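You operate a simulated robot arm through the tools that you are given. There is no shell and no other tool.

You are at the controls of a simulated two-armed robot. One attempt, no reset.

## Task
Pick up the orange test card with one hand, pass it to the other hand and put it on the shelf under the fill bench. Take the orange-framed pad and put it on the loading bench. Fetch the green test card and stand it on the orange locker card. Fetch the water bottle and stand it on top of the small white roll on the front of the low steel table. Take the cream box from the small grey table and put it on the loading bench. Put the black motor marked "LOT 39" from the loading bench on the small grey table and the black motor labelled "LOT 56" in the black tray. Any order will do. Set down upright: green test card, water bottle, cream box.

It is judged by the outcome, as a careful person would: the job done as asked, and still so three seconds after it is handed in. It fails if anything else is knocked over, pushed out of place, dropped, spilled or broken.

## Robot
Two 7-joint arms with two-finger parallel grippers on one trunk, on a base that moves. Base frame: it is fixed to the floor where the robot stands at the start and does not move with it; the origin is under the middle of the robot, x ahead of it, y to its left, z up. Units: m, degrees, N and s.
The left shoulder is at the start at [-0.082, 0.119, 0.851], the right one opposite. With the tool pointing down near the work surface each hand reaches from about 0.14 to 0.58 m from the robot's upright axis, wherever it stands, measured 20 degrees to its own side. Places, roughly: black motor [-10.5, -0.5, 0.75]; black tray (24x20 cm) [-10.3, -0.88, 0.8]; cream box [-8, 0.25, 0.75]; green test card [-6, -1.5, 0.75]; loading bench [-10.4, -0.5, 0.8]; orange locker card [-10.25, -0.5, 0.75]; orange test card [0.5, -0.25, 0.75]; orange-framed pad (9x6x2 cm) [-5.7, -1.5, 0.6]; shelf under the fill bench [0.8, 0.3, 0.2]; small grey table [-7.8, 0, 0.7]; small white roll (8x8x15 cm) [-6.5, -1.5, 0.7]; water bottle [-6.25, -1.5, 0.75]. Payload 3.43 kg a hand.
Tool frame (each hand has its own): the origin (TCP) lies between the finger pads and is the grasp point; the fingertips stand 0.03 m ahead of it; z points along the fingers, y is the line along which they close. Largest opening 0.094 m; finger width 0.028, thickness 0.01; the body of the gripper, 0.05 by 0.096 m, starts 0.055 m behind the TCP.
Orientation is told as [roll, pitch, yaw] about the base's x, y, z axes, in that order, counted from this pose: with the fingers straight down and closing along the base's y, the tool's x points along the base's -x, its y along +y and its z along -z.

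## Interface
- The arms move only by the tool apply_moves. It takes "left_series", "right_series" or both (then of equal length, played together; a hand with none holds still); each is a list of rows, each an object (a shift or turn left out is 0, a gripper value left out holds the last) with "grip": the gripper command, from -1 (shut) to 1 (fully open), values between in proportion; "delta_pos": the shift along the tool's x, y, z in cm, a list of three; "rot": the turn, a rotation vector about the tool's x, y, z in degrees, a list of three. In form: [{"grip": grip, "delta_pos": [x, y, z], "rot": [rx, ry, rz]}, ...]. A call has 1 to 20 rows; each row is the pose to reach, as a shift and turn from the pose commanded when the call began, along the tool's axes at that moment. Rows are played at 5 a second. More than 0.05 m and 8.6 degrees between two rows, or a gripper value outside its range, and nothing of the call is played. Where a pose cannot be reached the arm comes as near as it can. A force on the tool above 40 N (or 10 N above the force at the start of the call, whichever is more), or a blocked arm, ends the call early, and 0.2 s more pass. Each finger travels about 0.153 m/s and halts on what it meets, pressing with about 40 N; the grip force reading is that of the motor and also rises with nothing between the fingers. The clock runs only during rows and for 0.2 s after the last one: add rows that repeat a pose to give the fingers time. The reply holds the time, the measured pose of the TCP, the force on the tool along the base axes, the opening and the grip force, in the units named above and with some noise, with the torque about the TCP (base axes, N m) and any sound that the robot's microphone picked up.
- Cameras (640 x 400 px; columns grow to the right, rows downward): "scene" is now at [0.0246, -0.0245, 1.553]; the picture's right is [-0.32, -0.95, 0.00], its down [-0.76, 0.26, -0.60] and it looks along [0.56, -0.19, -0.80] (base axes); focal length 275 px, centre (320, 200). "left" rides on the left gripper at [0.076, -0.014, -0.103] in its tool frame; the picture's right is [0.18, 0.98, 0.00], its down [-0.75, 0.14, -0.64] and it looks along [-0.63, 0.12, 0.77] (tool axes); focal length 243 px, centre (320, 200). "right" rides on the right gripper at [0.076, 0.014, -0.103] in its tool frame; the picture's right is [-0.18, 0.98, 0.00], its down [-0.75, -0.14, -0.64] and it looks along [-0.63, -0.12, 0.77] (tool axes); focal length 243 px, centre (320, 200). There is no depth. A picture from a camera that has moved, and an enlarged one, comes with that camera's place and axes in the base frame and with its lens.
- camera(camera): a new picture of that camera. It takes no simulated time.
- lift_body(by): moves the trunk up (or, below 0, down) by that many m; the arms and the scene camera ride with it, the base frame stays. It gives what a move gives, with no picture.
- base_move(legs): drives the robot by 1 to 6 legs, each [ahead, left, turn to the left] in m, m and degrees, along the robot's own axes; the way and the turn of a leg run together, so that a leg with both is an arc; at most 1.5 m and 180 degrees a leg. The arms and the cameras ride along, it lands a little off, and it stops where it bumps. It gives what a move gives.
- turn_head(pan, tilt): turns the head with the scene camera to pan (to the left, within 143 degrees either way) and tilt (down, from -29 to 69), counted from straight ahead of the robot (the tilt from the chest, where the trunk bows). It gives what a move gives.
- inspect(camera, box): a new picture of the part [left, top, right, bottom] of that camera's present view, enlarged. It takes no simulated time.
- finish_job(): hands the job in; it is judged then, once.

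Nothing tells you exact positions but the pictures and the camera data. Unless the task says otherwise, let go and move clear before handing in.

The tools are called after "Call:" as a command line: name --argument value ..., lists and objects as JSON in quotes. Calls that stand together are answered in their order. apply_moves: Moves the arms, as the interface text tells. Its arguments: {"type":"object","properties":{"left_series":{"type":"array"},"right_series":{"type":"array"}},"required":[]} The other tools are called the same way: lift_body (by) moves the trunk up or down; base_move (legs) drives the base; turn_head (pan, tilt) turns the head that bears the scene camera; camera (camera) takes a picture; inspect (camera, box) takes an enlarged picture of a part of a camera's view; finish_job () hands the job in.

At the start:

```text
time: 0.0
left_ee_pos: [0.2944, -0.0438, 1.1077]
left_ee_rot: [0.0, 0.1, 0.0]
left_contact_force: [-0.1, -0.3, 0.5]
left_ft_torque: [-0.01, 0.02, 0.03]
left_finger_gap: 0.0939
left_grasp_force: 0.2
right_ee_pos: [0.2808, -0.3245, 1.0795]
right_ee_rot: [-0.1, 0.1, 0.0]
right_contact_force: [-0.9, -0.5, -0.2]
right_ft_torque: [0.0, 0.01, -0.04]
right_finger_gap: 0.0937
right_grasp_force: 0.1
trunk travel left (down, up): [-0.275, 0.06]
robot x, y, heading: [0.0019, -0.0016, 0.3]
head pan, tilt (commanded): [-18.9, 53.4]
```

scene: 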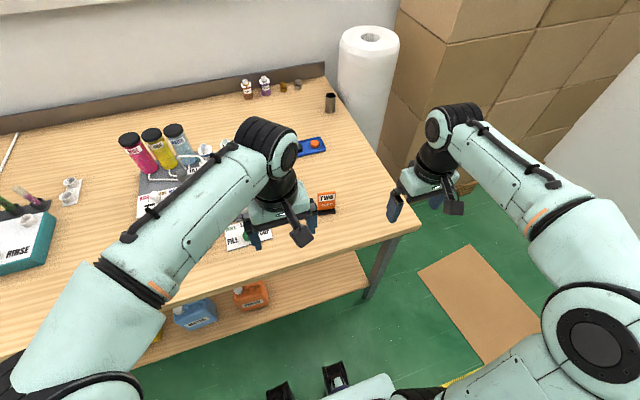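
right: 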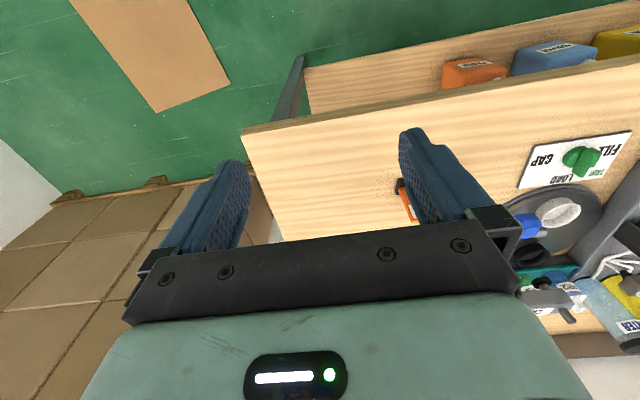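
left: 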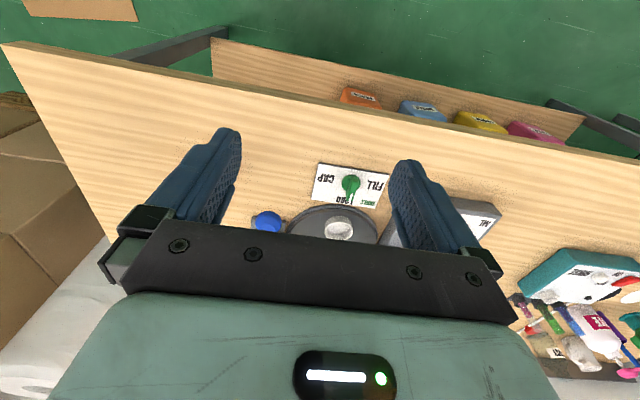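

I see the fill bench ahead with the orange "TWO"-like card near its right front edge and bottles on the shelf under it. First I look closer at the card and the shelf before moving.

Call:
inspect --camera "scene" --box '[200, 120, 440, 270]'

Call:
inspect --camera "scene" --box '[100, 240, 420, 400]'

Call:
inspect --camera "right" --box '[230, 20, 640, 280]'

```text
2.67 times, centred on (320, 195) of scene
camera zoom: at [0.0246, -0.0245, 1.553], right [-0.32, -0.95, 0.0], down [-0.76, 0.26, -0.6], along [0.56, -0.19, -0.8], focal length 733 px, centre (320, 213)
```

zoom: 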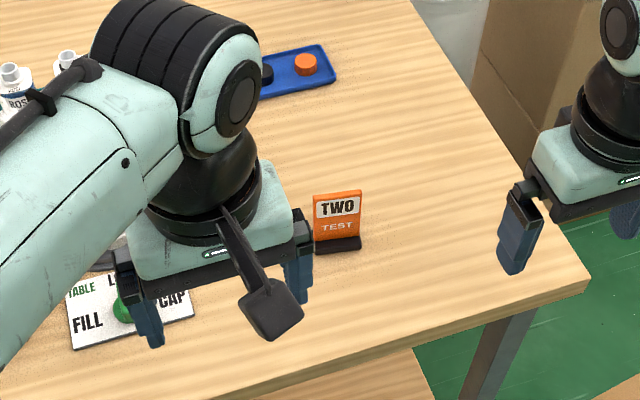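

```text
2.00 times, centred on (260, 320) of scene
camera zoom: at [0.0246, -0.0245, 1.553], right [-0.32, -0.95, 0.0], down [-0.76, 0.26, -0.6], along [0.56, -0.19, -0.8], focal length 550 px, centre (440, -40)
```

zoom: 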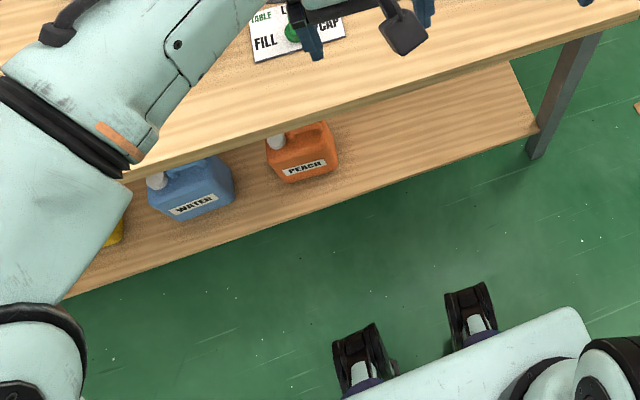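

```text
1.54 times, centred on (435, 150) of right
camera zoom: at [0.2044, -0.3103, 1.1808], right [0.18, 0.98, 0.0], down [0.75, -0.14, 0.64], along [0.63, -0.12, -0.77], focal length 373 px, centre (143, 277)
```

zoom: 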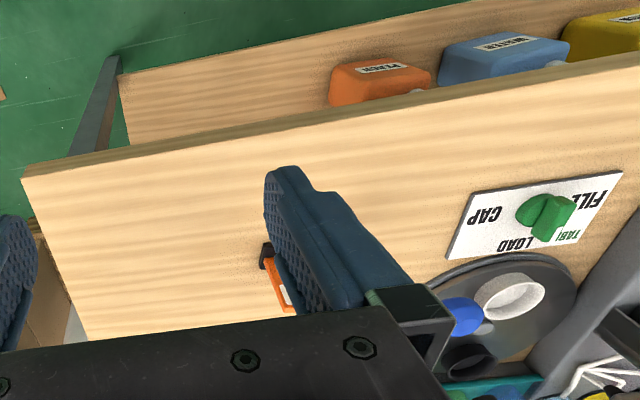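

The orange "TWO TEST" card stands on a black foot near the bench's right end, half hidden by the left hand. I move the left hand aside to the left and get clearer views.

Call:
apply_moves --left_series '[{"delta_pos": [0, 4, -1]}, {"delta_pos": [1, 8, -2]}, {"delta_pos": [2, 12, -3]}, {"delta_pos": [3, 16, -4]}, {"delta_pos": [4, 20, -4]}, {"delta_pos": [4, 20, -4]}]'

Call:
camera --camera "scene"

Call:
camera --camera "right"

Call:
camera --camera "left"

```text
time: 1.4
left_ee_pos: [0.254, 0.1549, 1.1462]
left_ee_rot: [0.0, 0.0, -0.1]
left_contact_force: [0.0, -0.6, -0.5]
left_ft_torque: [0.01, 0.02, 0.01]
left_finger_gap: 0.0941
left_grasp_force: 0.1
right_ee_pos: [0.2808, -0.3245, 1.0792]
right_ee_rot: [0.1, -0.1, 0.1]
right_contact_force: [0.5, -0.8, 0.2]
right_ft_torque: [0.03, 0.02, 0.02]
right_finger_gap: 0.094
right_grasp_force: 0.1
trunk travel left (down, up): [-0.275, 0.06]
robot x, y, heading: [0.001, 0.0018, -0.1]
head pan, tilt (commanded): [-18.9, 53.4]
```

```text
taken
camera scene: at [0.025, -0.0252, 1.553], right [-0.32, -0.95, 0.0], down [-0.76, 0.26, -0.6], along [0.56, -0.19, -0.8], focal length 275 px, centre (320, 200)
```

scene: 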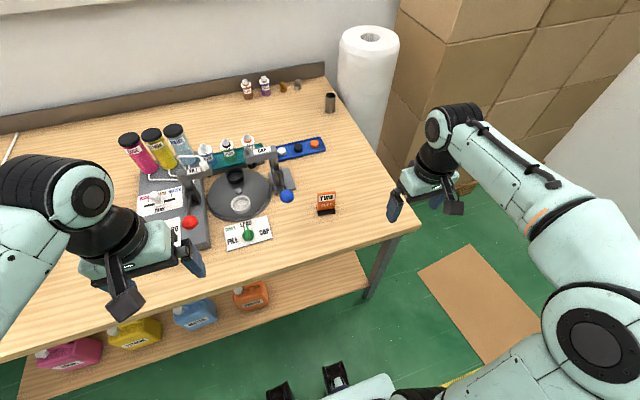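

```text
taken
camera right: at [0.2047, -0.3108, 1.1806], right [0.18, 0.98, 0.0], down [0.75, -0.14, 0.64], along [0.63, -0.12, -0.77], focal length 243 px, centre (320, 200)
```

right: 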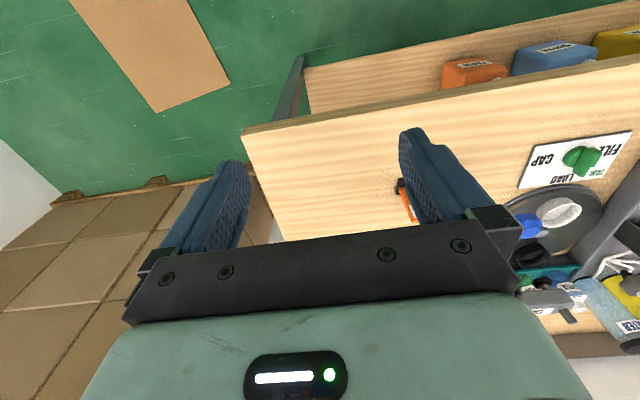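

```text
taken
camera left: at [0.1769, 0.1392, 1.2478], right [-0.18, 0.98, 0.0], down [0.75, 0.14, 0.64], along [0.63, 0.12, -0.77], focal length 243 px, centre (320, 200)
```

left: 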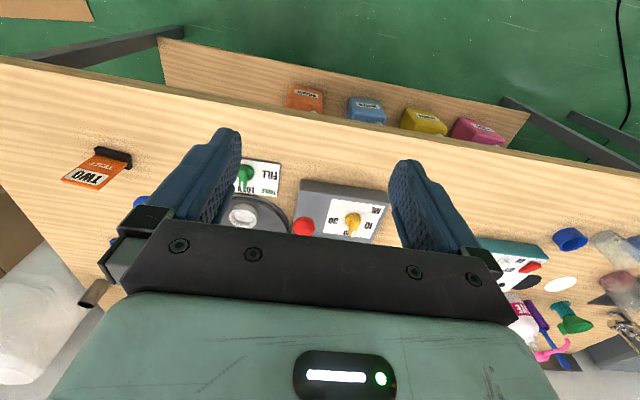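

Call:
inspect --camera "left" --box '[40, 120, 200, 220]'

Call:
inspect --camera "scene" --box '[260, 160, 388, 240]'

Call:
inspect --camera "right" --box '[380, 160, 460, 240]'

```text
4.00 times, centred on (120, 170) of left
camera zoom: at [0.1769, 0.1392, 1.2478], right [-0.18, 0.98, 0.0], down [0.75, 0.14, 0.64], along [0.63, 0.12, -0.77], focal length 970 px, centre (1120, 320)
```

zoom: 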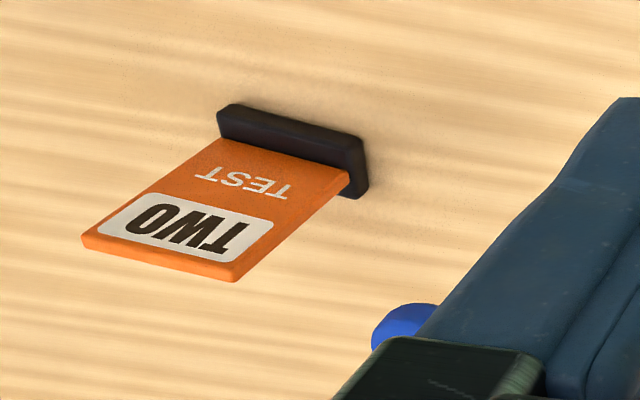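

```text
5.00 times, centred on (324, 200) of scene
camera zoom: at [0.025, -0.0252, 1.553], right [-0.32, -0.95, 0.0], down [-0.76, 0.26, -0.6], along [0.56, -0.19, -0.8], focal length 1375 px, centre (300, 200)
```

zoom: 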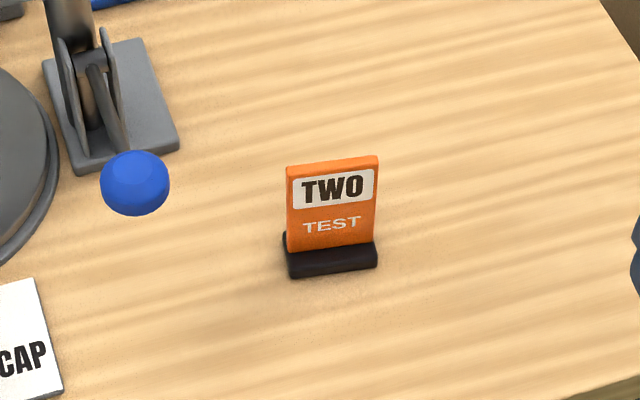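

```text
5.00 times, centred on (420, 200) of right
camera zoom: at [0.2047, -0.3108, 1.1806], right [0.18, 0.98, 0.0], down [0.75, -0.14, 0.64], along [0.63, -0.12, -0.77], focal length 1213 px, centre (-180, 200)
```

zoom: 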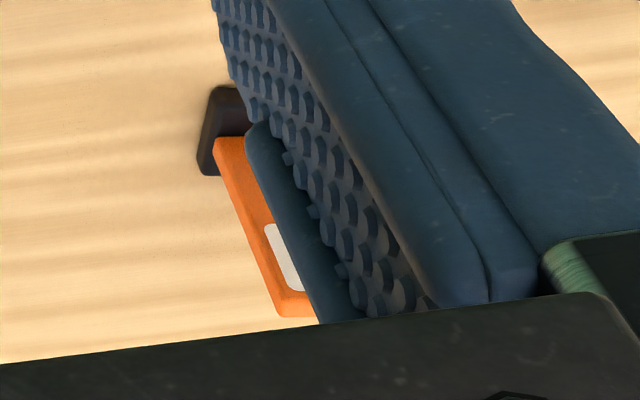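

The orange card stands at about [0.473, -0.198], yaw about -11°, top at z≈0.937 on a bench top at z≈0.845; the shelf below is at z≈0.17 with free room right of the PEACH jug. I shift the base right by 0.2 m so the left hand can pick it and the right hand can place it.

Call:
base_move --legs '[[0, -0.2, 0]]'

Call:
camera --camera "scene"

Call:
camera --camera "left"

```text
time: 3.8
left_ee_pos: [0.2555, -0.0432, 1.1473]
left_ee_rot: [0.0, 0.1, 0.1]
left_contact_force: [-0.5, -1.4, 0.9]
left_ft_torque: [0.07, 0.0, -0.01]
left_finger_gap: 0.0941
left_grasp_force: 0.0
right_ee_pos: [0.281, -0.5237, 1.0774]
right_ee_rot: [-0.1, 0.0, 0.1]
right_contact_force: [0.2, 0.1, 0.6]
right_ft_torque: [-0.01, 0.02, 0.03]
right_finger_gap: 0.0941
right_grasp_force: 0.0
trunk travel left (down, up): [-0.275, 0.06]
robot x, y, heading: [-0.0005, -0.1972, 0.1]
head pan, tilt (commanded): [-18.9, 53.4]
```

```text
taken
camera scene: at [0.0248, -0.2234, 1.553], right [-0.32, -0.95, 0.0], down [-0.76, 0.26, -0.6], along [0.56, -0.19, -0.8], focal length 275 px, centre (320, 200)
```

scene: 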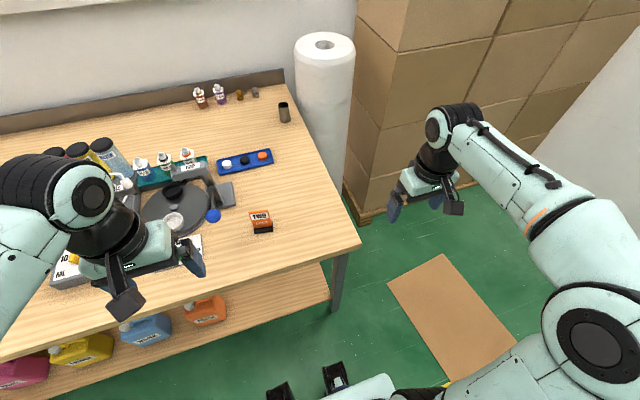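

```text
taken
camera left: at [0.1767, -0.0593, 1.2478], right [-0.19, 0.98, 0.0], down [0.75, 0.14, 0.64], along [0.63, 0.12, -0.77], focal length 243 px, centre (320, 200)
```

left: 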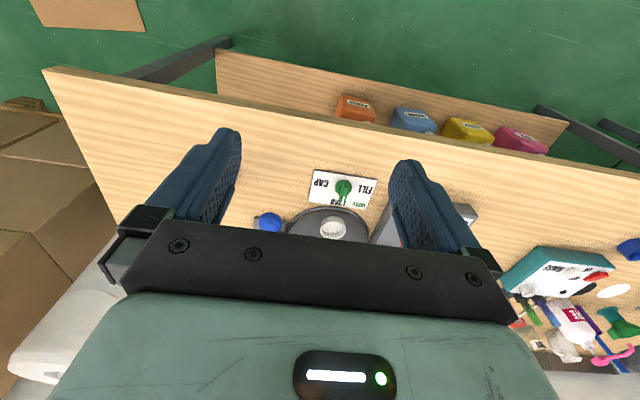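

The card is clear ahead of the left hand; the blue lever ball sits about 10 cm to its left, so I come straight down from above. First I bring the left hand above the card at safe height and check.

Call:
apply_moves --left_series '[{"delta_pos": [-3.5, -3, 0], "rot": [0, 0, 2], "grip": 0.8}, {"delta_pos": [-7, -6, 0], "rot": [0, 0, 4]}, {"delta_pos": [-10.5, -9, 0], "rot": [0, 0, 6]}, {"delta_pos": [-14, -12, 1], "rot": [0, 0, 8]}, {"delta_pos": [-17.5, -14, 3], "rot": [0, 0, 10]}, {"delta_pos": [-20.5, -15.5, 5], "rot": [0, 0, 11]}, {"delta_pos": [-21.8, -15.5, 8], "rot": [0, 0, 11]}, {"delta_pos": [-21.8, -15.5, 8], "rot": [0, 0, 11]}]'

Call:
camera --camera "scene"

Call:
camera --camera "left"

Call:
camera --camera "right"

```text
time: 5.6
left_ee_pos: [0.4724, -0.1967, 1.0652]
left_ee_rot: [0.0, 0.0, -11.0]
left_contact_force: [0.5, 0.2, 0.7]
left_ft_torque: [0.03, 0.02, -0.02]
left_finger_gap: 0.0847
left_grasp_force: 0.0
right_ee_pos: [0.2814, -0.5237, 1.0787]
right_ee_rot: [-0.1, 0.0, 0.0]
right_contact_force: [0.5, -0.1, -0.3]
right_ft_torque: [0.02, -0.01, -0.01]
right_finger_gap: 0.0939
right_grasp_force: 0.0
trunk travel left (down, up): [-0.275, 0.06]
robot x, y, heading: [0.003, -0.1974, 0.1]
head pan, tilt (commanded): [-18.9, 53.4]
```

```text
taken
camera scene: at [0.0247, -0.2237, 1.553], right [-0.32, -0.95, 0.0], down [-0.76, 0.26, -0.6], along [0.56, -0.19, -0.8], focal length 275 px, centre (320, 200)
```

scene: 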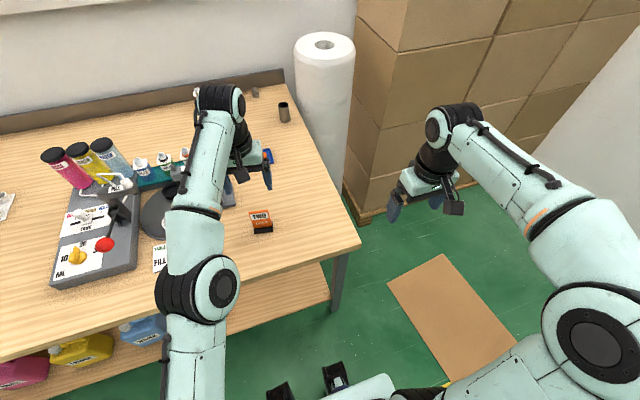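

```text
taken
camera left: at [0.3936, -0.198, 1.1663], right [0.01, 1.0, 0.0], down [0.77, 0.0, 0.64], along [0.64, 0.0, -0.77], focal length 243 px, centre (320, 200)
```

left: 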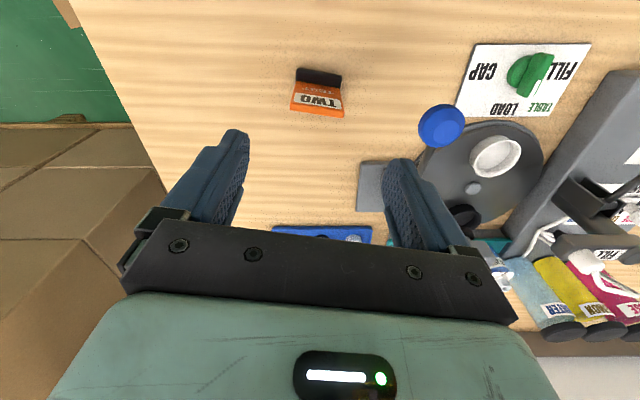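

```text
taken
camera right: at [0.2048, -0.5091, 1.1807], right [0.18, 0.98, 0.0], down [0.75, -0.14, 0.64], along [0.63, -0.12, -0.77], focal length 243 px, centre (320, 200)
```

right: 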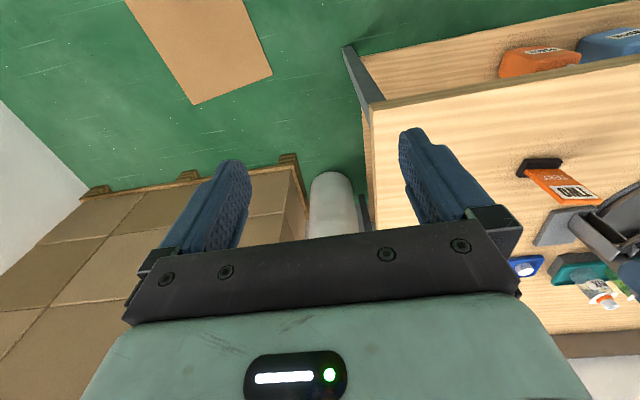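

The left hand is centred over the card (card top centre ≈ [0.476, -0.200, 0.937]). I descend so the fingers cover the top 3–4 cm, close on its side edges, and check.

Call:
apply_moves --left_series '[{"delta_pos": [-0.3, -0.2, 4]}, {"delta_pos": [-0.3, -0.2, 8]}, {"delta_pos": [-0.3, -0.2, 11]}, {"delta_pos": [-0.3, -0.2, 13.3]}, {"delta_pos": [-0.3, -0.2, 13.3]}]'

Call:
camera --camera "left"

Call:
inspect --camera "scene" --box '[160, 130, 352, 250]'

```text
time: 6.8
left_ee_pos: [0.4737, -0.198, 0.9346]
left_ee_rot: [-0.1, 0.1, -10.9]
left_contact_force: [0.5, 0.9, 0.6]
left_ft_torque: [0.01, -0.03, 0.0]
left_finger_gap: 0.0848
left_grasp_force: 0.0
right_ee_pos: [0.2809, -0.5222, 1.0775]
right_ee_rot: [0.0, 0.0, 0.1]
right_contact_force: [-0.3, -0.7, -0.8]
right_ft_torque: [-0.03, 0.02, 0.03]
right_finger_gap: 0.0939
right_grasp_force: 0.1
trunk travel left (down, up): [-0.275, 0.06]
robot x, y, heading: [0.003, -0.1962, 0.4]
head pan, tilt (commanded): [-18.9, 53.4]
```

```text
taken
camera left: at [0.3951, -0.2002, 1.0353], right [0.01, 1.0, 0.0], down [0.77, 0.0, 0.64], along [0.64, 0.0, -0.77], focal length 243 px, centre (320, 200)
```

left: 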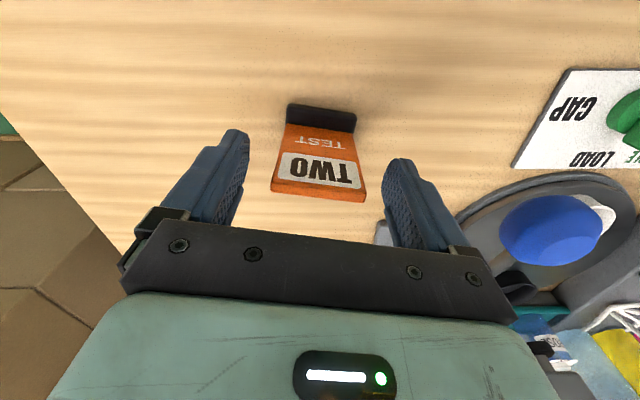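

```text
3.33 times, centred on (256, 190) of scene
camera zoom: at [0.0247, -0.2232, 1.553], right [-0.32, -0.95, 0.0], down [-0.76, 0.26, -0.6], along [0.56, -0.19, -0.8], focal length 916 px, centre (533, 233)
```

zoom: 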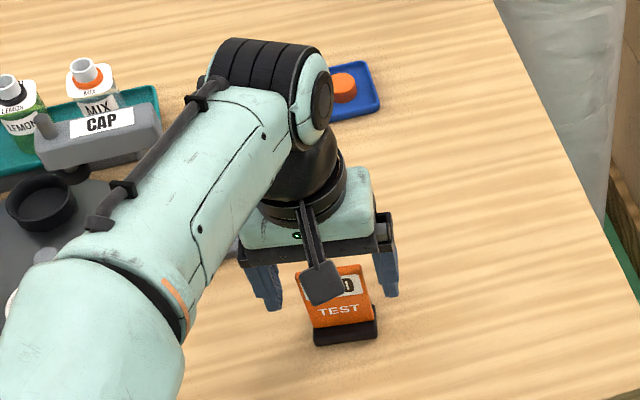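

The card top sits between the fingers (TCP x 0.474 vs card 0.475). Closing now and lifting slightly.

Call:
apply_moves --left_series '[{"grip": 0.3}, {"grip": -0.1}, {"grip": -1}, {"grip": -1}, {"grip": -1}, {"delta_pos": [0, 0, -2]}, {"delta_pos": [0, 0, -5]}, {"delta_pos": [0, 0, -5]}]'

Call:
camera --camera "left"

Call:
inspect --camera "scene" --box '[160, 130, 352, 250]'

```text
time: 8.6
left_ee_pos: [0.4738, -0.2002, 0.9847]
left_ee_rot: [0.1, 0.0, -10.9]
left_contact_force: [-0.6, 0.0, -0.5]
left_ft_torque: [-0.01, 0.0, -0.01]
left_finger_gap: 0.0544
left_grasp_force: 40.1
right_ee_pos: [0.2814, -0.5237, 1.0782]
right_ee_rot: [0.0, 0.0, 0.1]
right_contact_force: [-0.5, 0.3, 0.3]
right_ft_torque: [0.01, 0.01, 0.01]
right_finger_gap: 0.0939
right_grasp_force: 0.1
trunk travel left (down, up): [-0.275, 0.06]
robot x, y, heading: [-0.001, -0.201, 0.0]
head pan, tilt (commanded): [-18.9, 53.4]
```

```text
taken
camera left: at [0.3948, -0.2022, 1.0862], right [0.01, 1.0, 0.0], down [0.77, 0.0, 0.64], along [0.64, 0.0, -0.77], focal length 243 px, centre (320, 200)
```

left: 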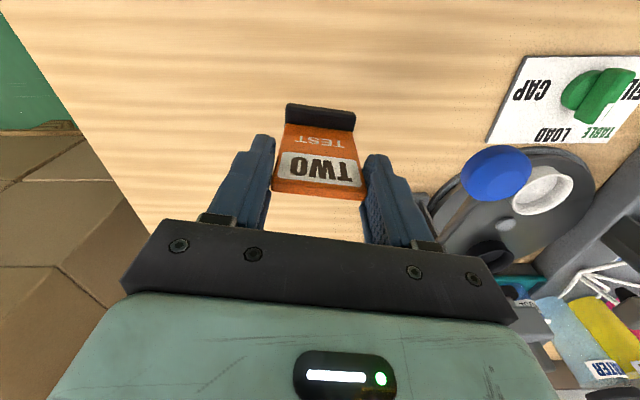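

```text
3.33 times, centred on (256, 190) of scene
camera zoom: at [0.025, -0.2232, 1.553], right [-0.32, -0.95, 0.0], down [-0.76, 0.26, -0.6], along [0.56, -0.19, -0.8], focal length 916 px, centre (533, 233)
```

zoom: 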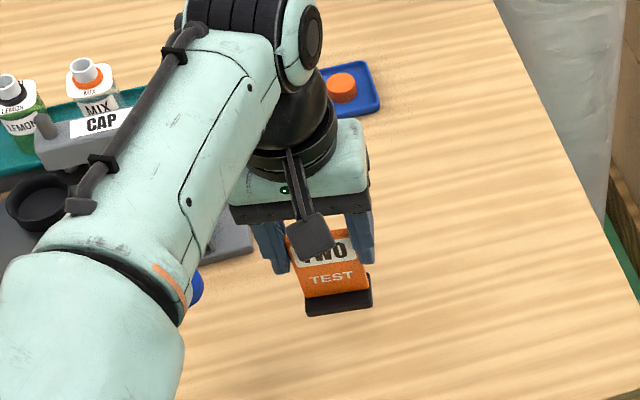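

The card is held by its edges (gap 0.054). I raise it to a hand-over spot above the bench at about [0.45, -0.25, 1.12] while the right hand turns to point forward and 30° down.

Call:
apply_moves --left_series '[{"delta_pos": [0, 0, -3]}, {"delta_pos": [0, 0, -6], "rot": [0, 0, -2]}, {"delta_pos": [0.3, -1, -9], "rot": [0, 0, -4]}, {"delta_pos": [0.6, -2.5, -11.5], "rot": [0, 0, -6]}, {"delta_pos": [1, -4, -13.5], "rot": [0, 0, -8]}, {"delta_pos": [1.4, -5.4, -13.5], "rot": [0, 0, -10]}, {"delta_pos": [1.4, -5.4, -13.5], "rot": [0, 0, -11]}, {"delta_pos": [1.4, -5.4, -13.5], "rot": [0, 0, -11]}, {"delta_pos": [1.4, -5.4, -13.5], "rot": [0, 0, -11]}]' --right_series '[{"delta_pos": [0.5, 1, -1], "rot": [0, -8, 0]}, {"delta_pos": [1, 2, -2], "rot": [0, -16, 0]}, {"delta_pos": [1.5, 3, -2], "rot": [0, -24, 0]}, {"delta_pos": [2, 4, -2], "rot": [0, -32, 0]}, {"delta_pos": [3, 5, -2], "rot": [0, -40, 0]}, {"delta_pos": [3, 6, -2], "rot": [0, -48, 0]}, {"delta_pos": [3, 6, -2], "rot": [0, -54, 0]}, {"delta_pos": [3, 6, -2], "rot": [0, -60, 0]}, {"delta_pos": [3, 6, -2], "rot": [0, -60, 0]}]'

Call:
camera --camera "scene"

Call:
camera --camera "right"

Call:
camera --camera "left"

```text
time: 10.6
left_ee_pos: [0.4338, -0.2381, 1.111]
left_ee_rot: [-0.1, 0.0, 0.1]
left_contact_force: [-0.7, 0.3, -1.4]
left_ft_torque: [0.01, 0.04, -0.02]
left_finger_gap: 0.0531
left_grasp_force: 39.6
left hand out of reach, approached as far as the arm can: row 3, 4, 5, 6, 7, 8, 9
right_ee_pos: [0.253, -0.4635, 1.0981]
right_ee_rot: [0.0, -60.1, 0.1]
right_contact_force: [-0.3, 0.1, 0.2]
right_ft_torque: [0.02, -0.01, 0.0]
right_finger_gap: 0.0944
right_grasp_force: 0.0
trunk travel left (down, up): [-0.275, 0.06]
robot x, y, heading: [-0.0001, -0.1964, 0.4]
head pan, tilt (commanded): [-18.9, 53.4]
```

```text
taken
camera scene: at [0.0251, -0.2235, 1.553], right [-0.32, -0.95, 0.0], down [-0.76, 0.26, -0.6], along [0.56, -0.19, -0.8], focal length 275 px, centre (320, 200)
```

scene: 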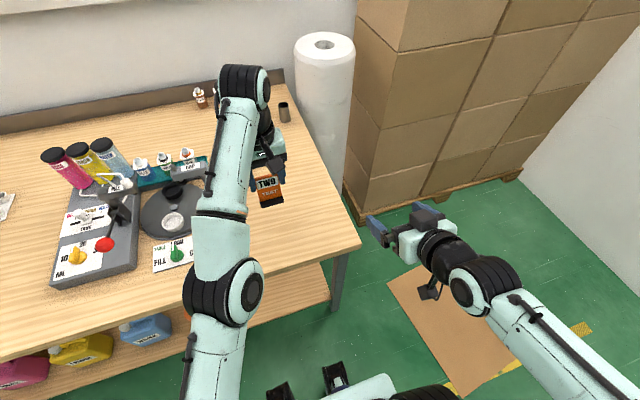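

```text
taken
camera right: at [0.1252, -0.449, 1.0829], right [0.09, 0.98, 0.16], down [-0.18, -0.14, 0.97], along [0.98, -0.12, 0.16], focal length 243 px, centre (320, 200)
```

right: 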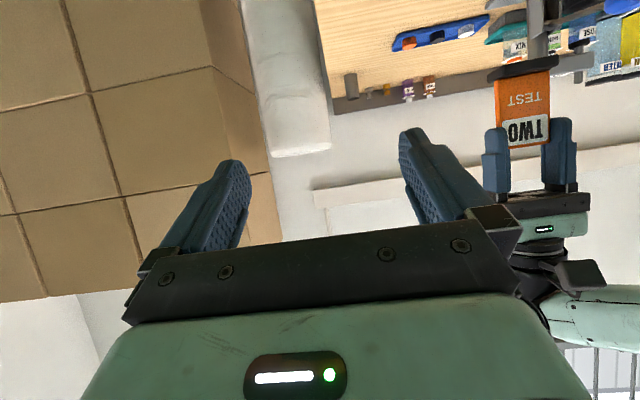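

```text
taken
camera left: at [0.3554, -0.2552, 1.2116], right [-0.19, 0.98, 0.0], down [0.75, 0.14, 0.64], along [0.63, 0.12, -0.77], focal length 243 px, centre (320, 200)
```

left: 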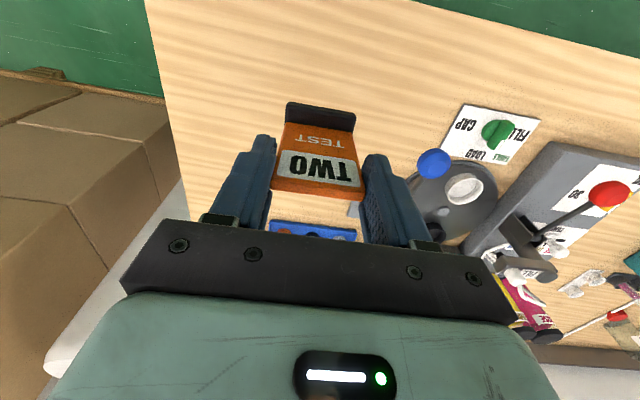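

The left arm hit its reach limit with the card up there, so I bring it a bit closer and lower. The right hand tilts further to 15° below horizontal.

Call:
apply_moves --left_series '[{"delta_pos": [1.5, 1, 1]}, {"delta_pos": [3, 2, 2]}, {"delta_pos": [5, 3, 4]}, {"delta_pos": [5, 3, 4]}]' --right_series '[{"rot": [0, -7, 0]}, {"rot": [0, -15, 0]}, {"rot": [0, -15, 0]}, {"rot": [0, -15, 0]}]'

Call:
camera --camera "left"

Call:
camera --camera "right"

```text
time: 11.6
left_ee_pos: [0.3862, -0.2099, 1.0679]
left_ee_rot: [0.1, 0.1, 0.1]
left_contact_force: [0.0, 0.0, -0.2]
left_ft_torque: [-0.03, 0.02, 0.0]
left_finger_gap: 0.0531
left_grasp_force: 39.8
right_ee_pos: [0.2703, -0.481, 1.1221]
right_ee_rot: [0.1, -75.0, 0.0]
right_contact_force: [0.3, 0.5, 0.6]
right_ft_torque: [0.02, -0.01, -0.02]
right_finger_gap: 0.0936
right_grasp_force: 0.0
right hand out of reach, approached as far as the arm can: row 1, 2, 3, 4
trunk travel left (down, up): [-0.275, 0.06]
robot x, y, heading: [-0.0029, -0.1962, 0.0]
head pan, tilt (commanded): [-18.9, 53.4]
```

```text
taken
camera left: at [0.3067, -0.2256, 1.1693], right [-0.19, 0.98, 0.0], down [0.75, 0.14, 0.64], along [0.63, 0.12, -0.77], focal length 243 px, centre (320, 200)
```

left: 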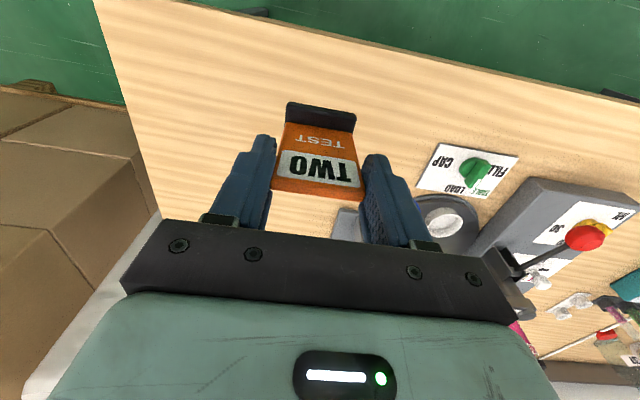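

```text
taken
camera right: at [0.1509, -0.4658, 1.0763], right [0.05, 0.98, 0.18], down [-0.42, -0.14, 0.89], along [0.9, -0.12, 0.41], focal length 243 px, centre (320, 200)
```

right: 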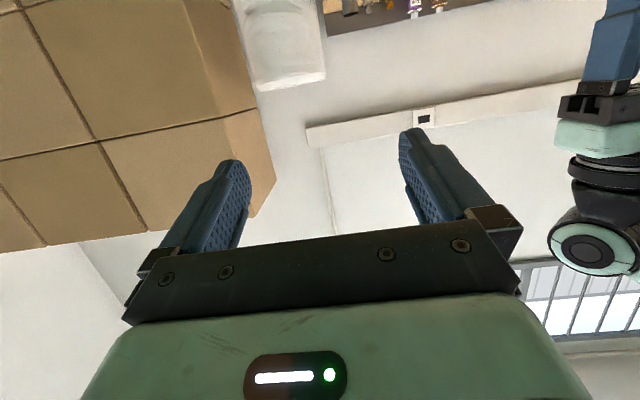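

The right arm is too folded that near the body, so I do the hand-over a little further out: left card to about x=0.44, right hand to a pre-approach at about [0.33, -0.30, 1.02].

Call:
apply_moves --left_series '[{"delta_pos": [-2, 0, 1]}, {"delta_pos": [-4, -0.5, 2]}, {"delta_pos": [-5.4, -1, 2.8]}, {"delta_pos": [-5.4, -1, 2.8]}, {"delta_pos": [-5.4, -1, 2.8]}, {"delta_pos": [-5.4, -1, 2.8]}]' --right_series '[{"delta_pos": [1.5, 3, 3]}, {"delta_pos": [3, 6, 6]}, {"delta_pos": [4.5, 9, 8]}, {"delta_pos": [6, 12.5, 9.6]}, {"delta_pos": [6, 16.4, 9.6]}, {"delta_pos": [6, 16.4, 9.6]}]'

Call:
camera --camera "right"

Call:
camera --camera "scene"

```text
time: 13.0
left_ee_pos: [0.4376, -0.2207, 1.0426]
left_ee_rot: [0.0, 0.0, 0.0]
left_contact_force: [0.2, 0.0, -0.8]
left_ft_torque: [0.02, 0.01, -0.03]
left_finger_gap: 0.0532
left_grasp_force: 40.0
right_ee_pos: [0.3556, -0.313, 1.0453]
right_ee_rot: [-0.1, -74.9, 0.2]
right_contact_force: [-0.2, -0.7, -0.1]
right_ft_torque: [0.02, -0.03, 0.05]
right_finger_gap: 0.094
right_grasp_force: 0.1
right hand out of reach, approached as far as the arm can: row 1, 2, 3, 4, 5, 6
trunk travel left (down, up): [-0.275, 0.06]
robot x, y, heading: [0.001, -0.1976, -0.1]
head pan, tilt (commanded): [-18.9, 53.4]
```

```text
taken
camera right: at [0.2367, -0.2991, 0.9988], right [0.05, 0.98, 0.18], down [-0.42, -0.14, 0.89], along [0.9, -0.12, 0.41], focal length 243 px, centre (320, 200)
```

right: 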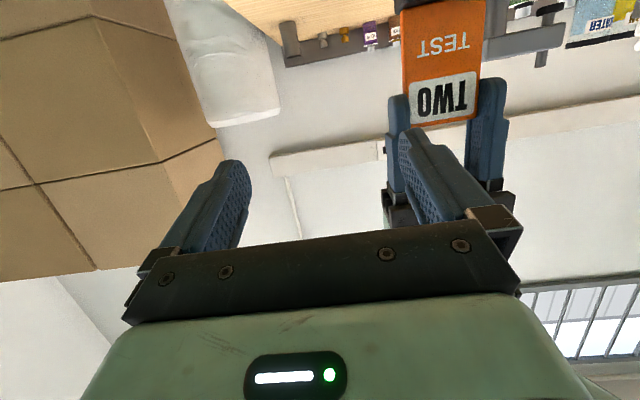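

```text
taken
camera scene: at [0.0249, -0.2236, 1.553], right [-0.32, -0.95, 0.0], down [-0.76, 0.26, -0.6], along [0.56, -0.19, -0.8], focal length 275 px, centre (320, 200)
```

scene: 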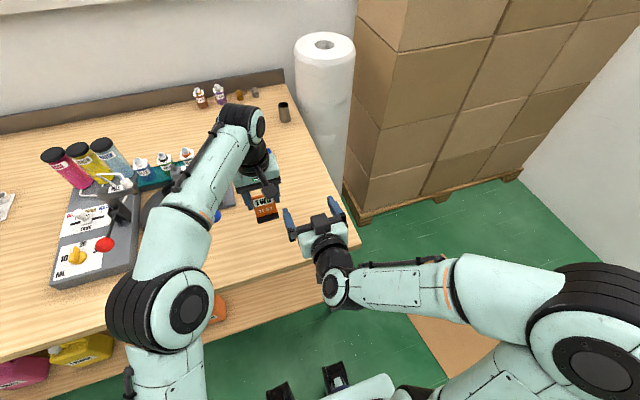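

The right wrist is limited pointing straight ahead, so I turn both the card and the right hand 30° to the left, which suits the right arm better.

Call:
apply_moves --left_series '[{"rot": [0, 0, -7.5]}, {"rot": [0, 0, -15]}, {"rot": [0, 0, -22.5]}, {"rot": [0, 0, -30]}, {"rot": [0, 0, -30]}, {"rot": [0, 0, -30]}]' --right_series '[{"delta_pos": [0, 0.5, 0.5], "rot": [-7.2, 0, -1.9]}, {"delta_pos": [-0.2, 1, 1], "rot": [-14.5, 0, -3.9]}, {"delta_pos": [-0.4, 2, 1.5], "rot": [-21.7, 0, -5.8]}, {"delta_pos": [-0.5, 2.8, 2], "rot": [-29, 0, -7.8]}, {"delta_pos": [-0.5, 2.8, 2], "rot": [-29, 0, -7.8]}, {"delta_pos": [-0.5, 2.8, 2], "rot": [-29, 0, -7.8]}]'

Call:
camera --camera "right"

Call:
camera --camera "scene"

```text
time: 14.4
left_ee_pos: [0.4371, -0.2191, 1.0428]
left_ee_rot: [-0.1, 0.0, 30.1]
left_contact_force: [-0.6, 0.4, -1.1]
left_ft_torque: [-0.01, 0.03, -0.01]
left_finger_gap: 0.0
left_grasp_force: 33.0
right_ee_pos: [0.3747, -0.2855, 1.0468]
right_ee_rot: [-0.1, -75.1, 30.1]
right_contact_force: [-0.2, 0.3, 0.2]
right_ft_torque: [-0.02, 0.02, -0.02]
right_finger_gap: 0.0942
right_grasp_force: 0.0
trunk travel left (down, up): [-0.275, 0.06]
robot x, y, heading: [0.0011, -0.2023, -0.2]
head pan, tilt (commanded): [-18.9, 53.4]
```

```text
taken
camera right: at [0.2644, -0.3325, 0.9995], right [-0.45, 0.87, 0.18], down [-0.3, -0.34, 0.89], along [0.84, 0.35, 0.41], focal length 243 px, centre (320, 200)
```

right: 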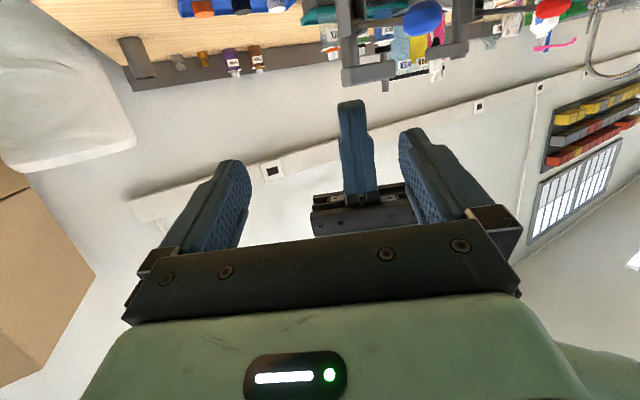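

```text
taken
camera scene: at [0.0249, -0.2234, 1.553], right [-0.32, -0.95, 0.0], down [-0.76, 0.26, -0.6], along [0.56, -0.19, -0.8], focal length 275 px, centre (320, 200)
```

scene: 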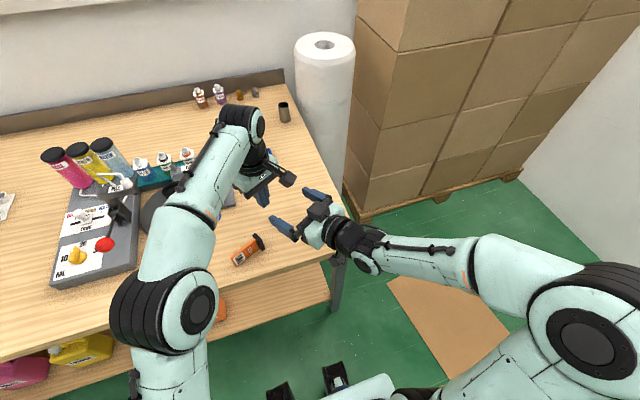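

The card slipped out of the left hand and now lies on the bench near [0.42, -0.14]. I look closely at how it lies before regrasping.

Call:
inspect --camera "scene" --box '[200, 210, 296, 270]'

Call:
camera --camera "left"

```text
6.67 times, centred on (248, 240) of scene
camera zoom: at [0.0249, -0.2234, 1.553], right [-0.32, -0.95, 0.0], down [-0.76, 0.26, -0.6], along [0.56, -0.19, -0.8], focal length 1833 px, centre (800, -67)
```

zoom: 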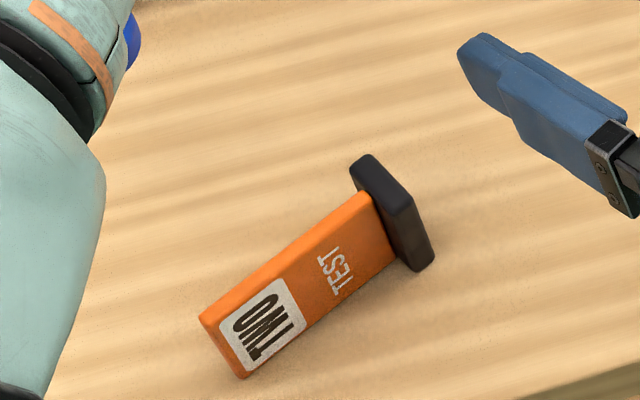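

```text
taken
camera left: at [0.3772, -0.2716, 1.1439], right [-0.65, 0.76, 0.0], down [0.58, 0.5, 0.64], along [0.49, 0.42, -0.77], focal length 243 px, centre (320, 200)
```

left: 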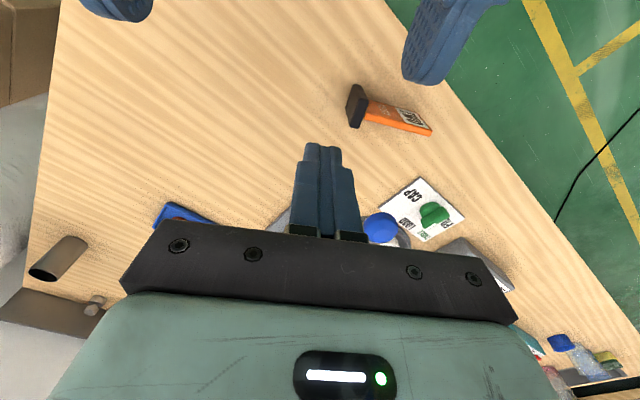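

Call:
inspect --camera "left" --box '[330, 70, 458, 150]'

```text
5.00 times, centred on (394, 110) of left
camera zoom: at [0.3772, -0.2716, 1.1439], right [-0.65, 0.76, 0.0], down [0.58, 0.5, 0.64], along [0.49, 0.42, -0.77], focal length 1213 px, centre (-50, 650)
```

zoom: 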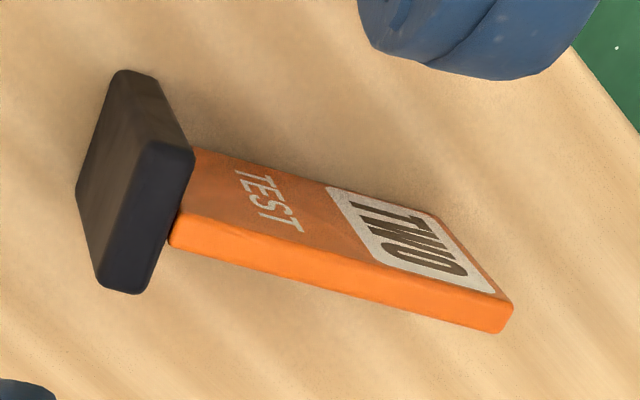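

The card is standing on its long side edge, running from [0.386,-0.104] (top end) to [0.421,-0.172] (foot end), upper edge at z≈0.892. I'll regrasp it across its thickness with flat pads near the foot, turning the left hand to yaw about -63°, and move the right hand out of the way.

Call:
apply_moves --left_series '[{"rot": [0, 0, 8.4], "grip": 0.6}, {"rot": [0, 0, 16.8]}, {"delta_pos": [0, 1, 0], "rot": [0, 0, 25.2]}, {"delta_pos": [0, 2, 0], "rot": [0, 0, 33.6]}, {"delta_pos": [0, 3, 0.5], "rot": [0, 0, 42]}, {"delta_pos": [-0.3, 4, 1], "rot": [0, 0, 50.4]}, {"delta_pos": [-0.6, 5, 1.5], "rot": [0, 0, 58.8]}, {"delta_pos": [-1, 6, 2], "rot": [0, 0, 67.2]}, {"delta_pos": [-1, 6.6, 2.5], "rot": [0, 0, 75.6]}, {"delta_pos": [-1, 6.6, 3], "rot": [0, 0, 84]}, {"delta_pos": [-1, 6.6, 3], "rot": [0, 0, 92.4]}, {"delta_pos": [-1, 6.6, 3], "rot": [0, 0, 92.7]}, {"delta_pos": [-1, 6.6, 3], "rot": [0, 0, 92.7]}]' --right_series '[{"delta_pos": [0.4, -2.5, -1.4]}, {"delta_pos": [0.8, -5, -2.9]}, {"delta_pos": [1.2, -7.5, -4.3]}, {"delta_pos": [1.5, -10.4, -5.8]}, {"delta_pos": [1.5, -10.4, -5.8]}, {"delta_pos": [1.5, -10.4, -5.8]}, {"delta_pos": [1.5, -10.4, -5.8]}, {"delta_pos": [1.5, -10.4, -5.8]}, {"delta_pos": [1.5, -10.4, -5.8]}, {"delta_pos": [1.5, -10.4, -5.8]}, {"delta_pos": [1.5, -10.4, -5.8]}, {"delta_pos": [1.5, -10.4, -5.8]}, {"delta_pos": [1.5, -10.4, -5.8]}]'

Call:
camera --camera "left"

Call:
camera --camera "scene"

```text
time: 17.2
left_ee_pos: [0.4129, -0.1578, 1.0117]
left_ee_rot: [0.1, -0.1, -62.7]
left_contact_force: [-0.5, 0.4, -0.1]
left_ft_torque: [-0.03, 0.03, 0.02]
left_finger_gap: 0.0751
left_grasp_force: 0.0
right_ee_pos: [0.3759, -0.4059, 1.0461]
right_ee_rot: [-0.1, -75.0, 30.2]
right_contact_force: [0.5, 0.0, -0.1]
right_ft_torque: [0.0, 0.01, -0.01]
right_finger_gap: 0.094
right_grasp_force: 0.1
trunk travel left (down, up): [-0.275, 0.06]
robot x, y, heading: [0.0026, -0.199, -0.1]
head pan, tilt (commanded): [-18.9, 53.4]
```

```text
taken
camera left: at [0.363, -0.0981, 1.1133], right [0.79, 0.61, 0.0], down [0.47, -0.6, 0.64], along [0.39, -0.51, -0.77], focal length 243 px, centre (320, 200)
```

left: 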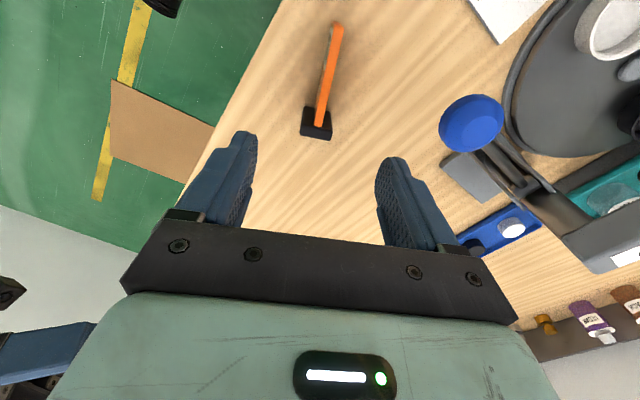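

```text
taken
camera scene: at [0.0248, -0.2232, 1.553], right [-0.32, -0.95, 0.0], down [-0.76, 0.26, -0.6], along [0.56, -0.19, -0.8], focal length 275 px, centre (320, 200)
```

scene: 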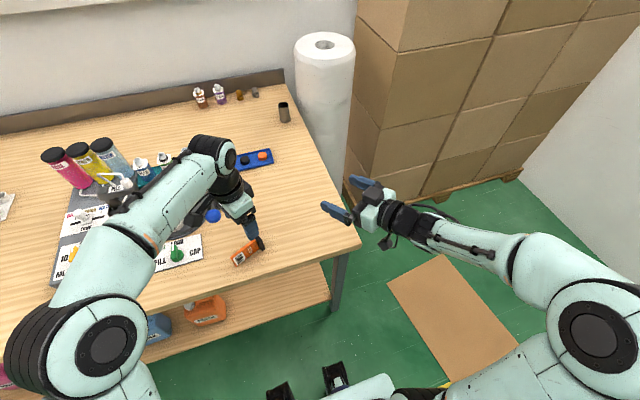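

Call:
inspect --camera "left" --box '[250, 10, 410, 150]'

```text
2.86 times, centred on (330, 80) of left
camera zoom: at [0.363, -0.0981, 1.1133], right [0.79, 0.61, 0.0], down [0.47, -0.6, 0.64], along [0.39, -0.51, -0.77], focal length 693 px, centre (291, 543)
```

zoom: 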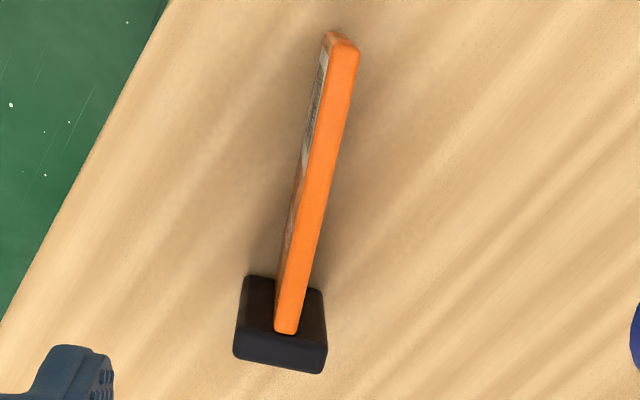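

Card edge runs from [0.384,-0.103] to [0.418,-0.173]; I lower the left hand onto it about 6 cm from the top end and close across its thickness.

Call:
apply_moves --left_series '[{"delta_pos": [0.4, -0.15, 4], "rot": [0, 0, 1.4]}, {"delta_pos": [0.4, -0.15, 8], "rot": [0, 0, 1.4]}, {"delta_pos": [0.4, -0.15, 11], "rot": [0, 0, 1.4]}, {"delta_pos": [0.4, -0.15, 12.8], "rot": [0, 0, 1.4]}, {"delta_pos": [0.4, -0.15, 12.8], "rot": [0, 0, 1.4]}]'

Call:
camera --camera "left"

Call:
inspect --camera "scene" --box '[180, 190, 308, 270]'

```text
time: 18.4
left_ee_pos: [0.4083, -0.1536, 0.8839]
left_ee_rot: [0.0, 0.0, -64.1]
left_contact_force: [0.1, 0.3, -0.3]
left_ft_torque: [0.0, -0.01, -0.01]
left_finger_gap: 0.0752
left_grasp_force: 0.1
right_ee_pos: [0.3756, -0.4046, 1.0471]
right_ee_rot: [-0.1, -75.0, 30.2]
right_contact_force: [-0.6, -0.4, -0.3]
right_ft_torque: [0.02, 0.0, -0.01]
right_finger_gap: 0.0941
right_grasp_force: 0.0
trunk travel left (down, up): [-0.275, 0.06]
robot x, y, heading: [0.0011, -0.1979, 0.3]
head pan, tilt (commanded): [-18.9, 53.4]
```

```text
taken
camera left: at [0.3601, -0.0935, 0.9847], right [0.8, 0.6, 0.0], down [0.46, -0.62, 0.64], along [0.38, -0.52, -0.77], focal length 243 px, centre (320, 200)
```

left: 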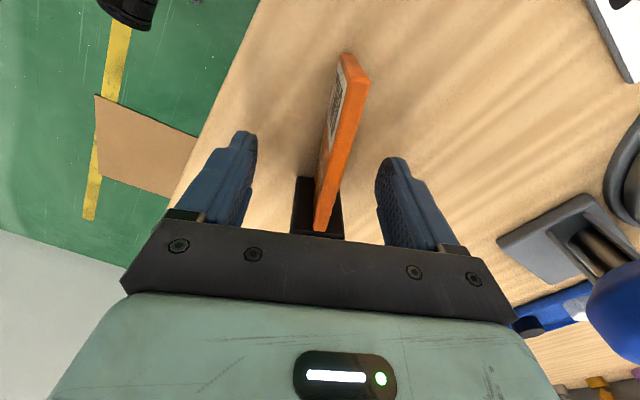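

```text
5.00 times, centred on (244, 230) of scene
camera zoom: at [0.0247, -0.2232, 1.553], right [-0.32, -0.95, 0.0], down [-0.76, 0.26, -0.6], along [0.56, -0.19, -0.8], focal length 1375 px, centre (700, 50)
```

zoom: 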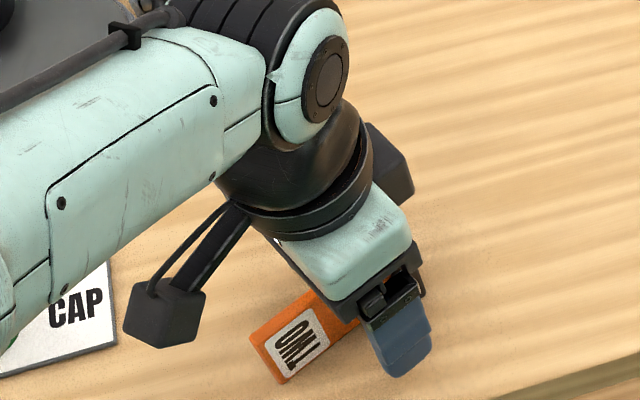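

The card lies between the open fingers. I close and lift straight up.

Call:
apply_moves --left_series '[{"grip": 0.2}, {"grip": -0.3}, {"grip": -1}, {"grip": -1}, {"grip": -1}, {"grip": -1}]'

Call:
camera --camera "left"

```text
time: 19.8
left_ee_pos: [0.408, -0.1543, 0.8835]
left_ee_rot: [0.0, 0.1, -64.1]
left_contact_force: [0.0, 0.2, 0.0]
left_ft_torque: [-0.04, 0.02, 0.01]
left_finger_gap: 0.0113
left_grasp_force: 40.4
right_ee_pos: [0.3756, -0.4052, 1.0472]
right_ee_rot: [-0.1, -75.0, 30.2]
right_contact_force: [0.3, 0.0, -0.2]
right_ft_torque: [-0.01, 0.02, 0.0]
right_finger_gap: 0.094
right_grasp_force: 0.0
trunk travel left (down, up): [-0.275, 0.06]
robot x, y, heading: [-0.0025, -0.1967, 0.1]
head pan, tilt (commanded): [-18.9, 53.4]
```

```text
taken
camera left: at [0.3602, -0.0936, 0.985], right [0.8, 0.6, 0.0], down [0.46, -0.62, 0.64], along [0.38, -0.52, -0.77], focal length 243 px, centre (320, 200)
```

left: 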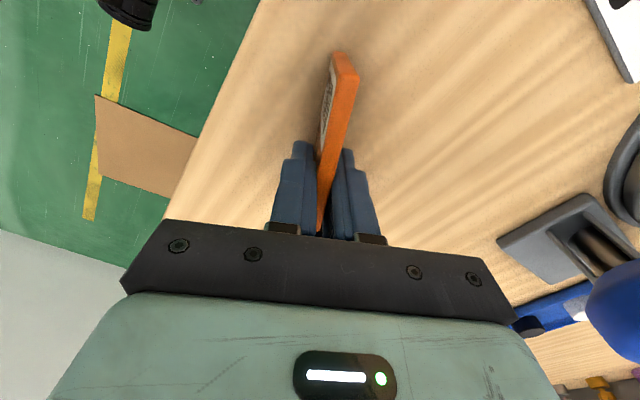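

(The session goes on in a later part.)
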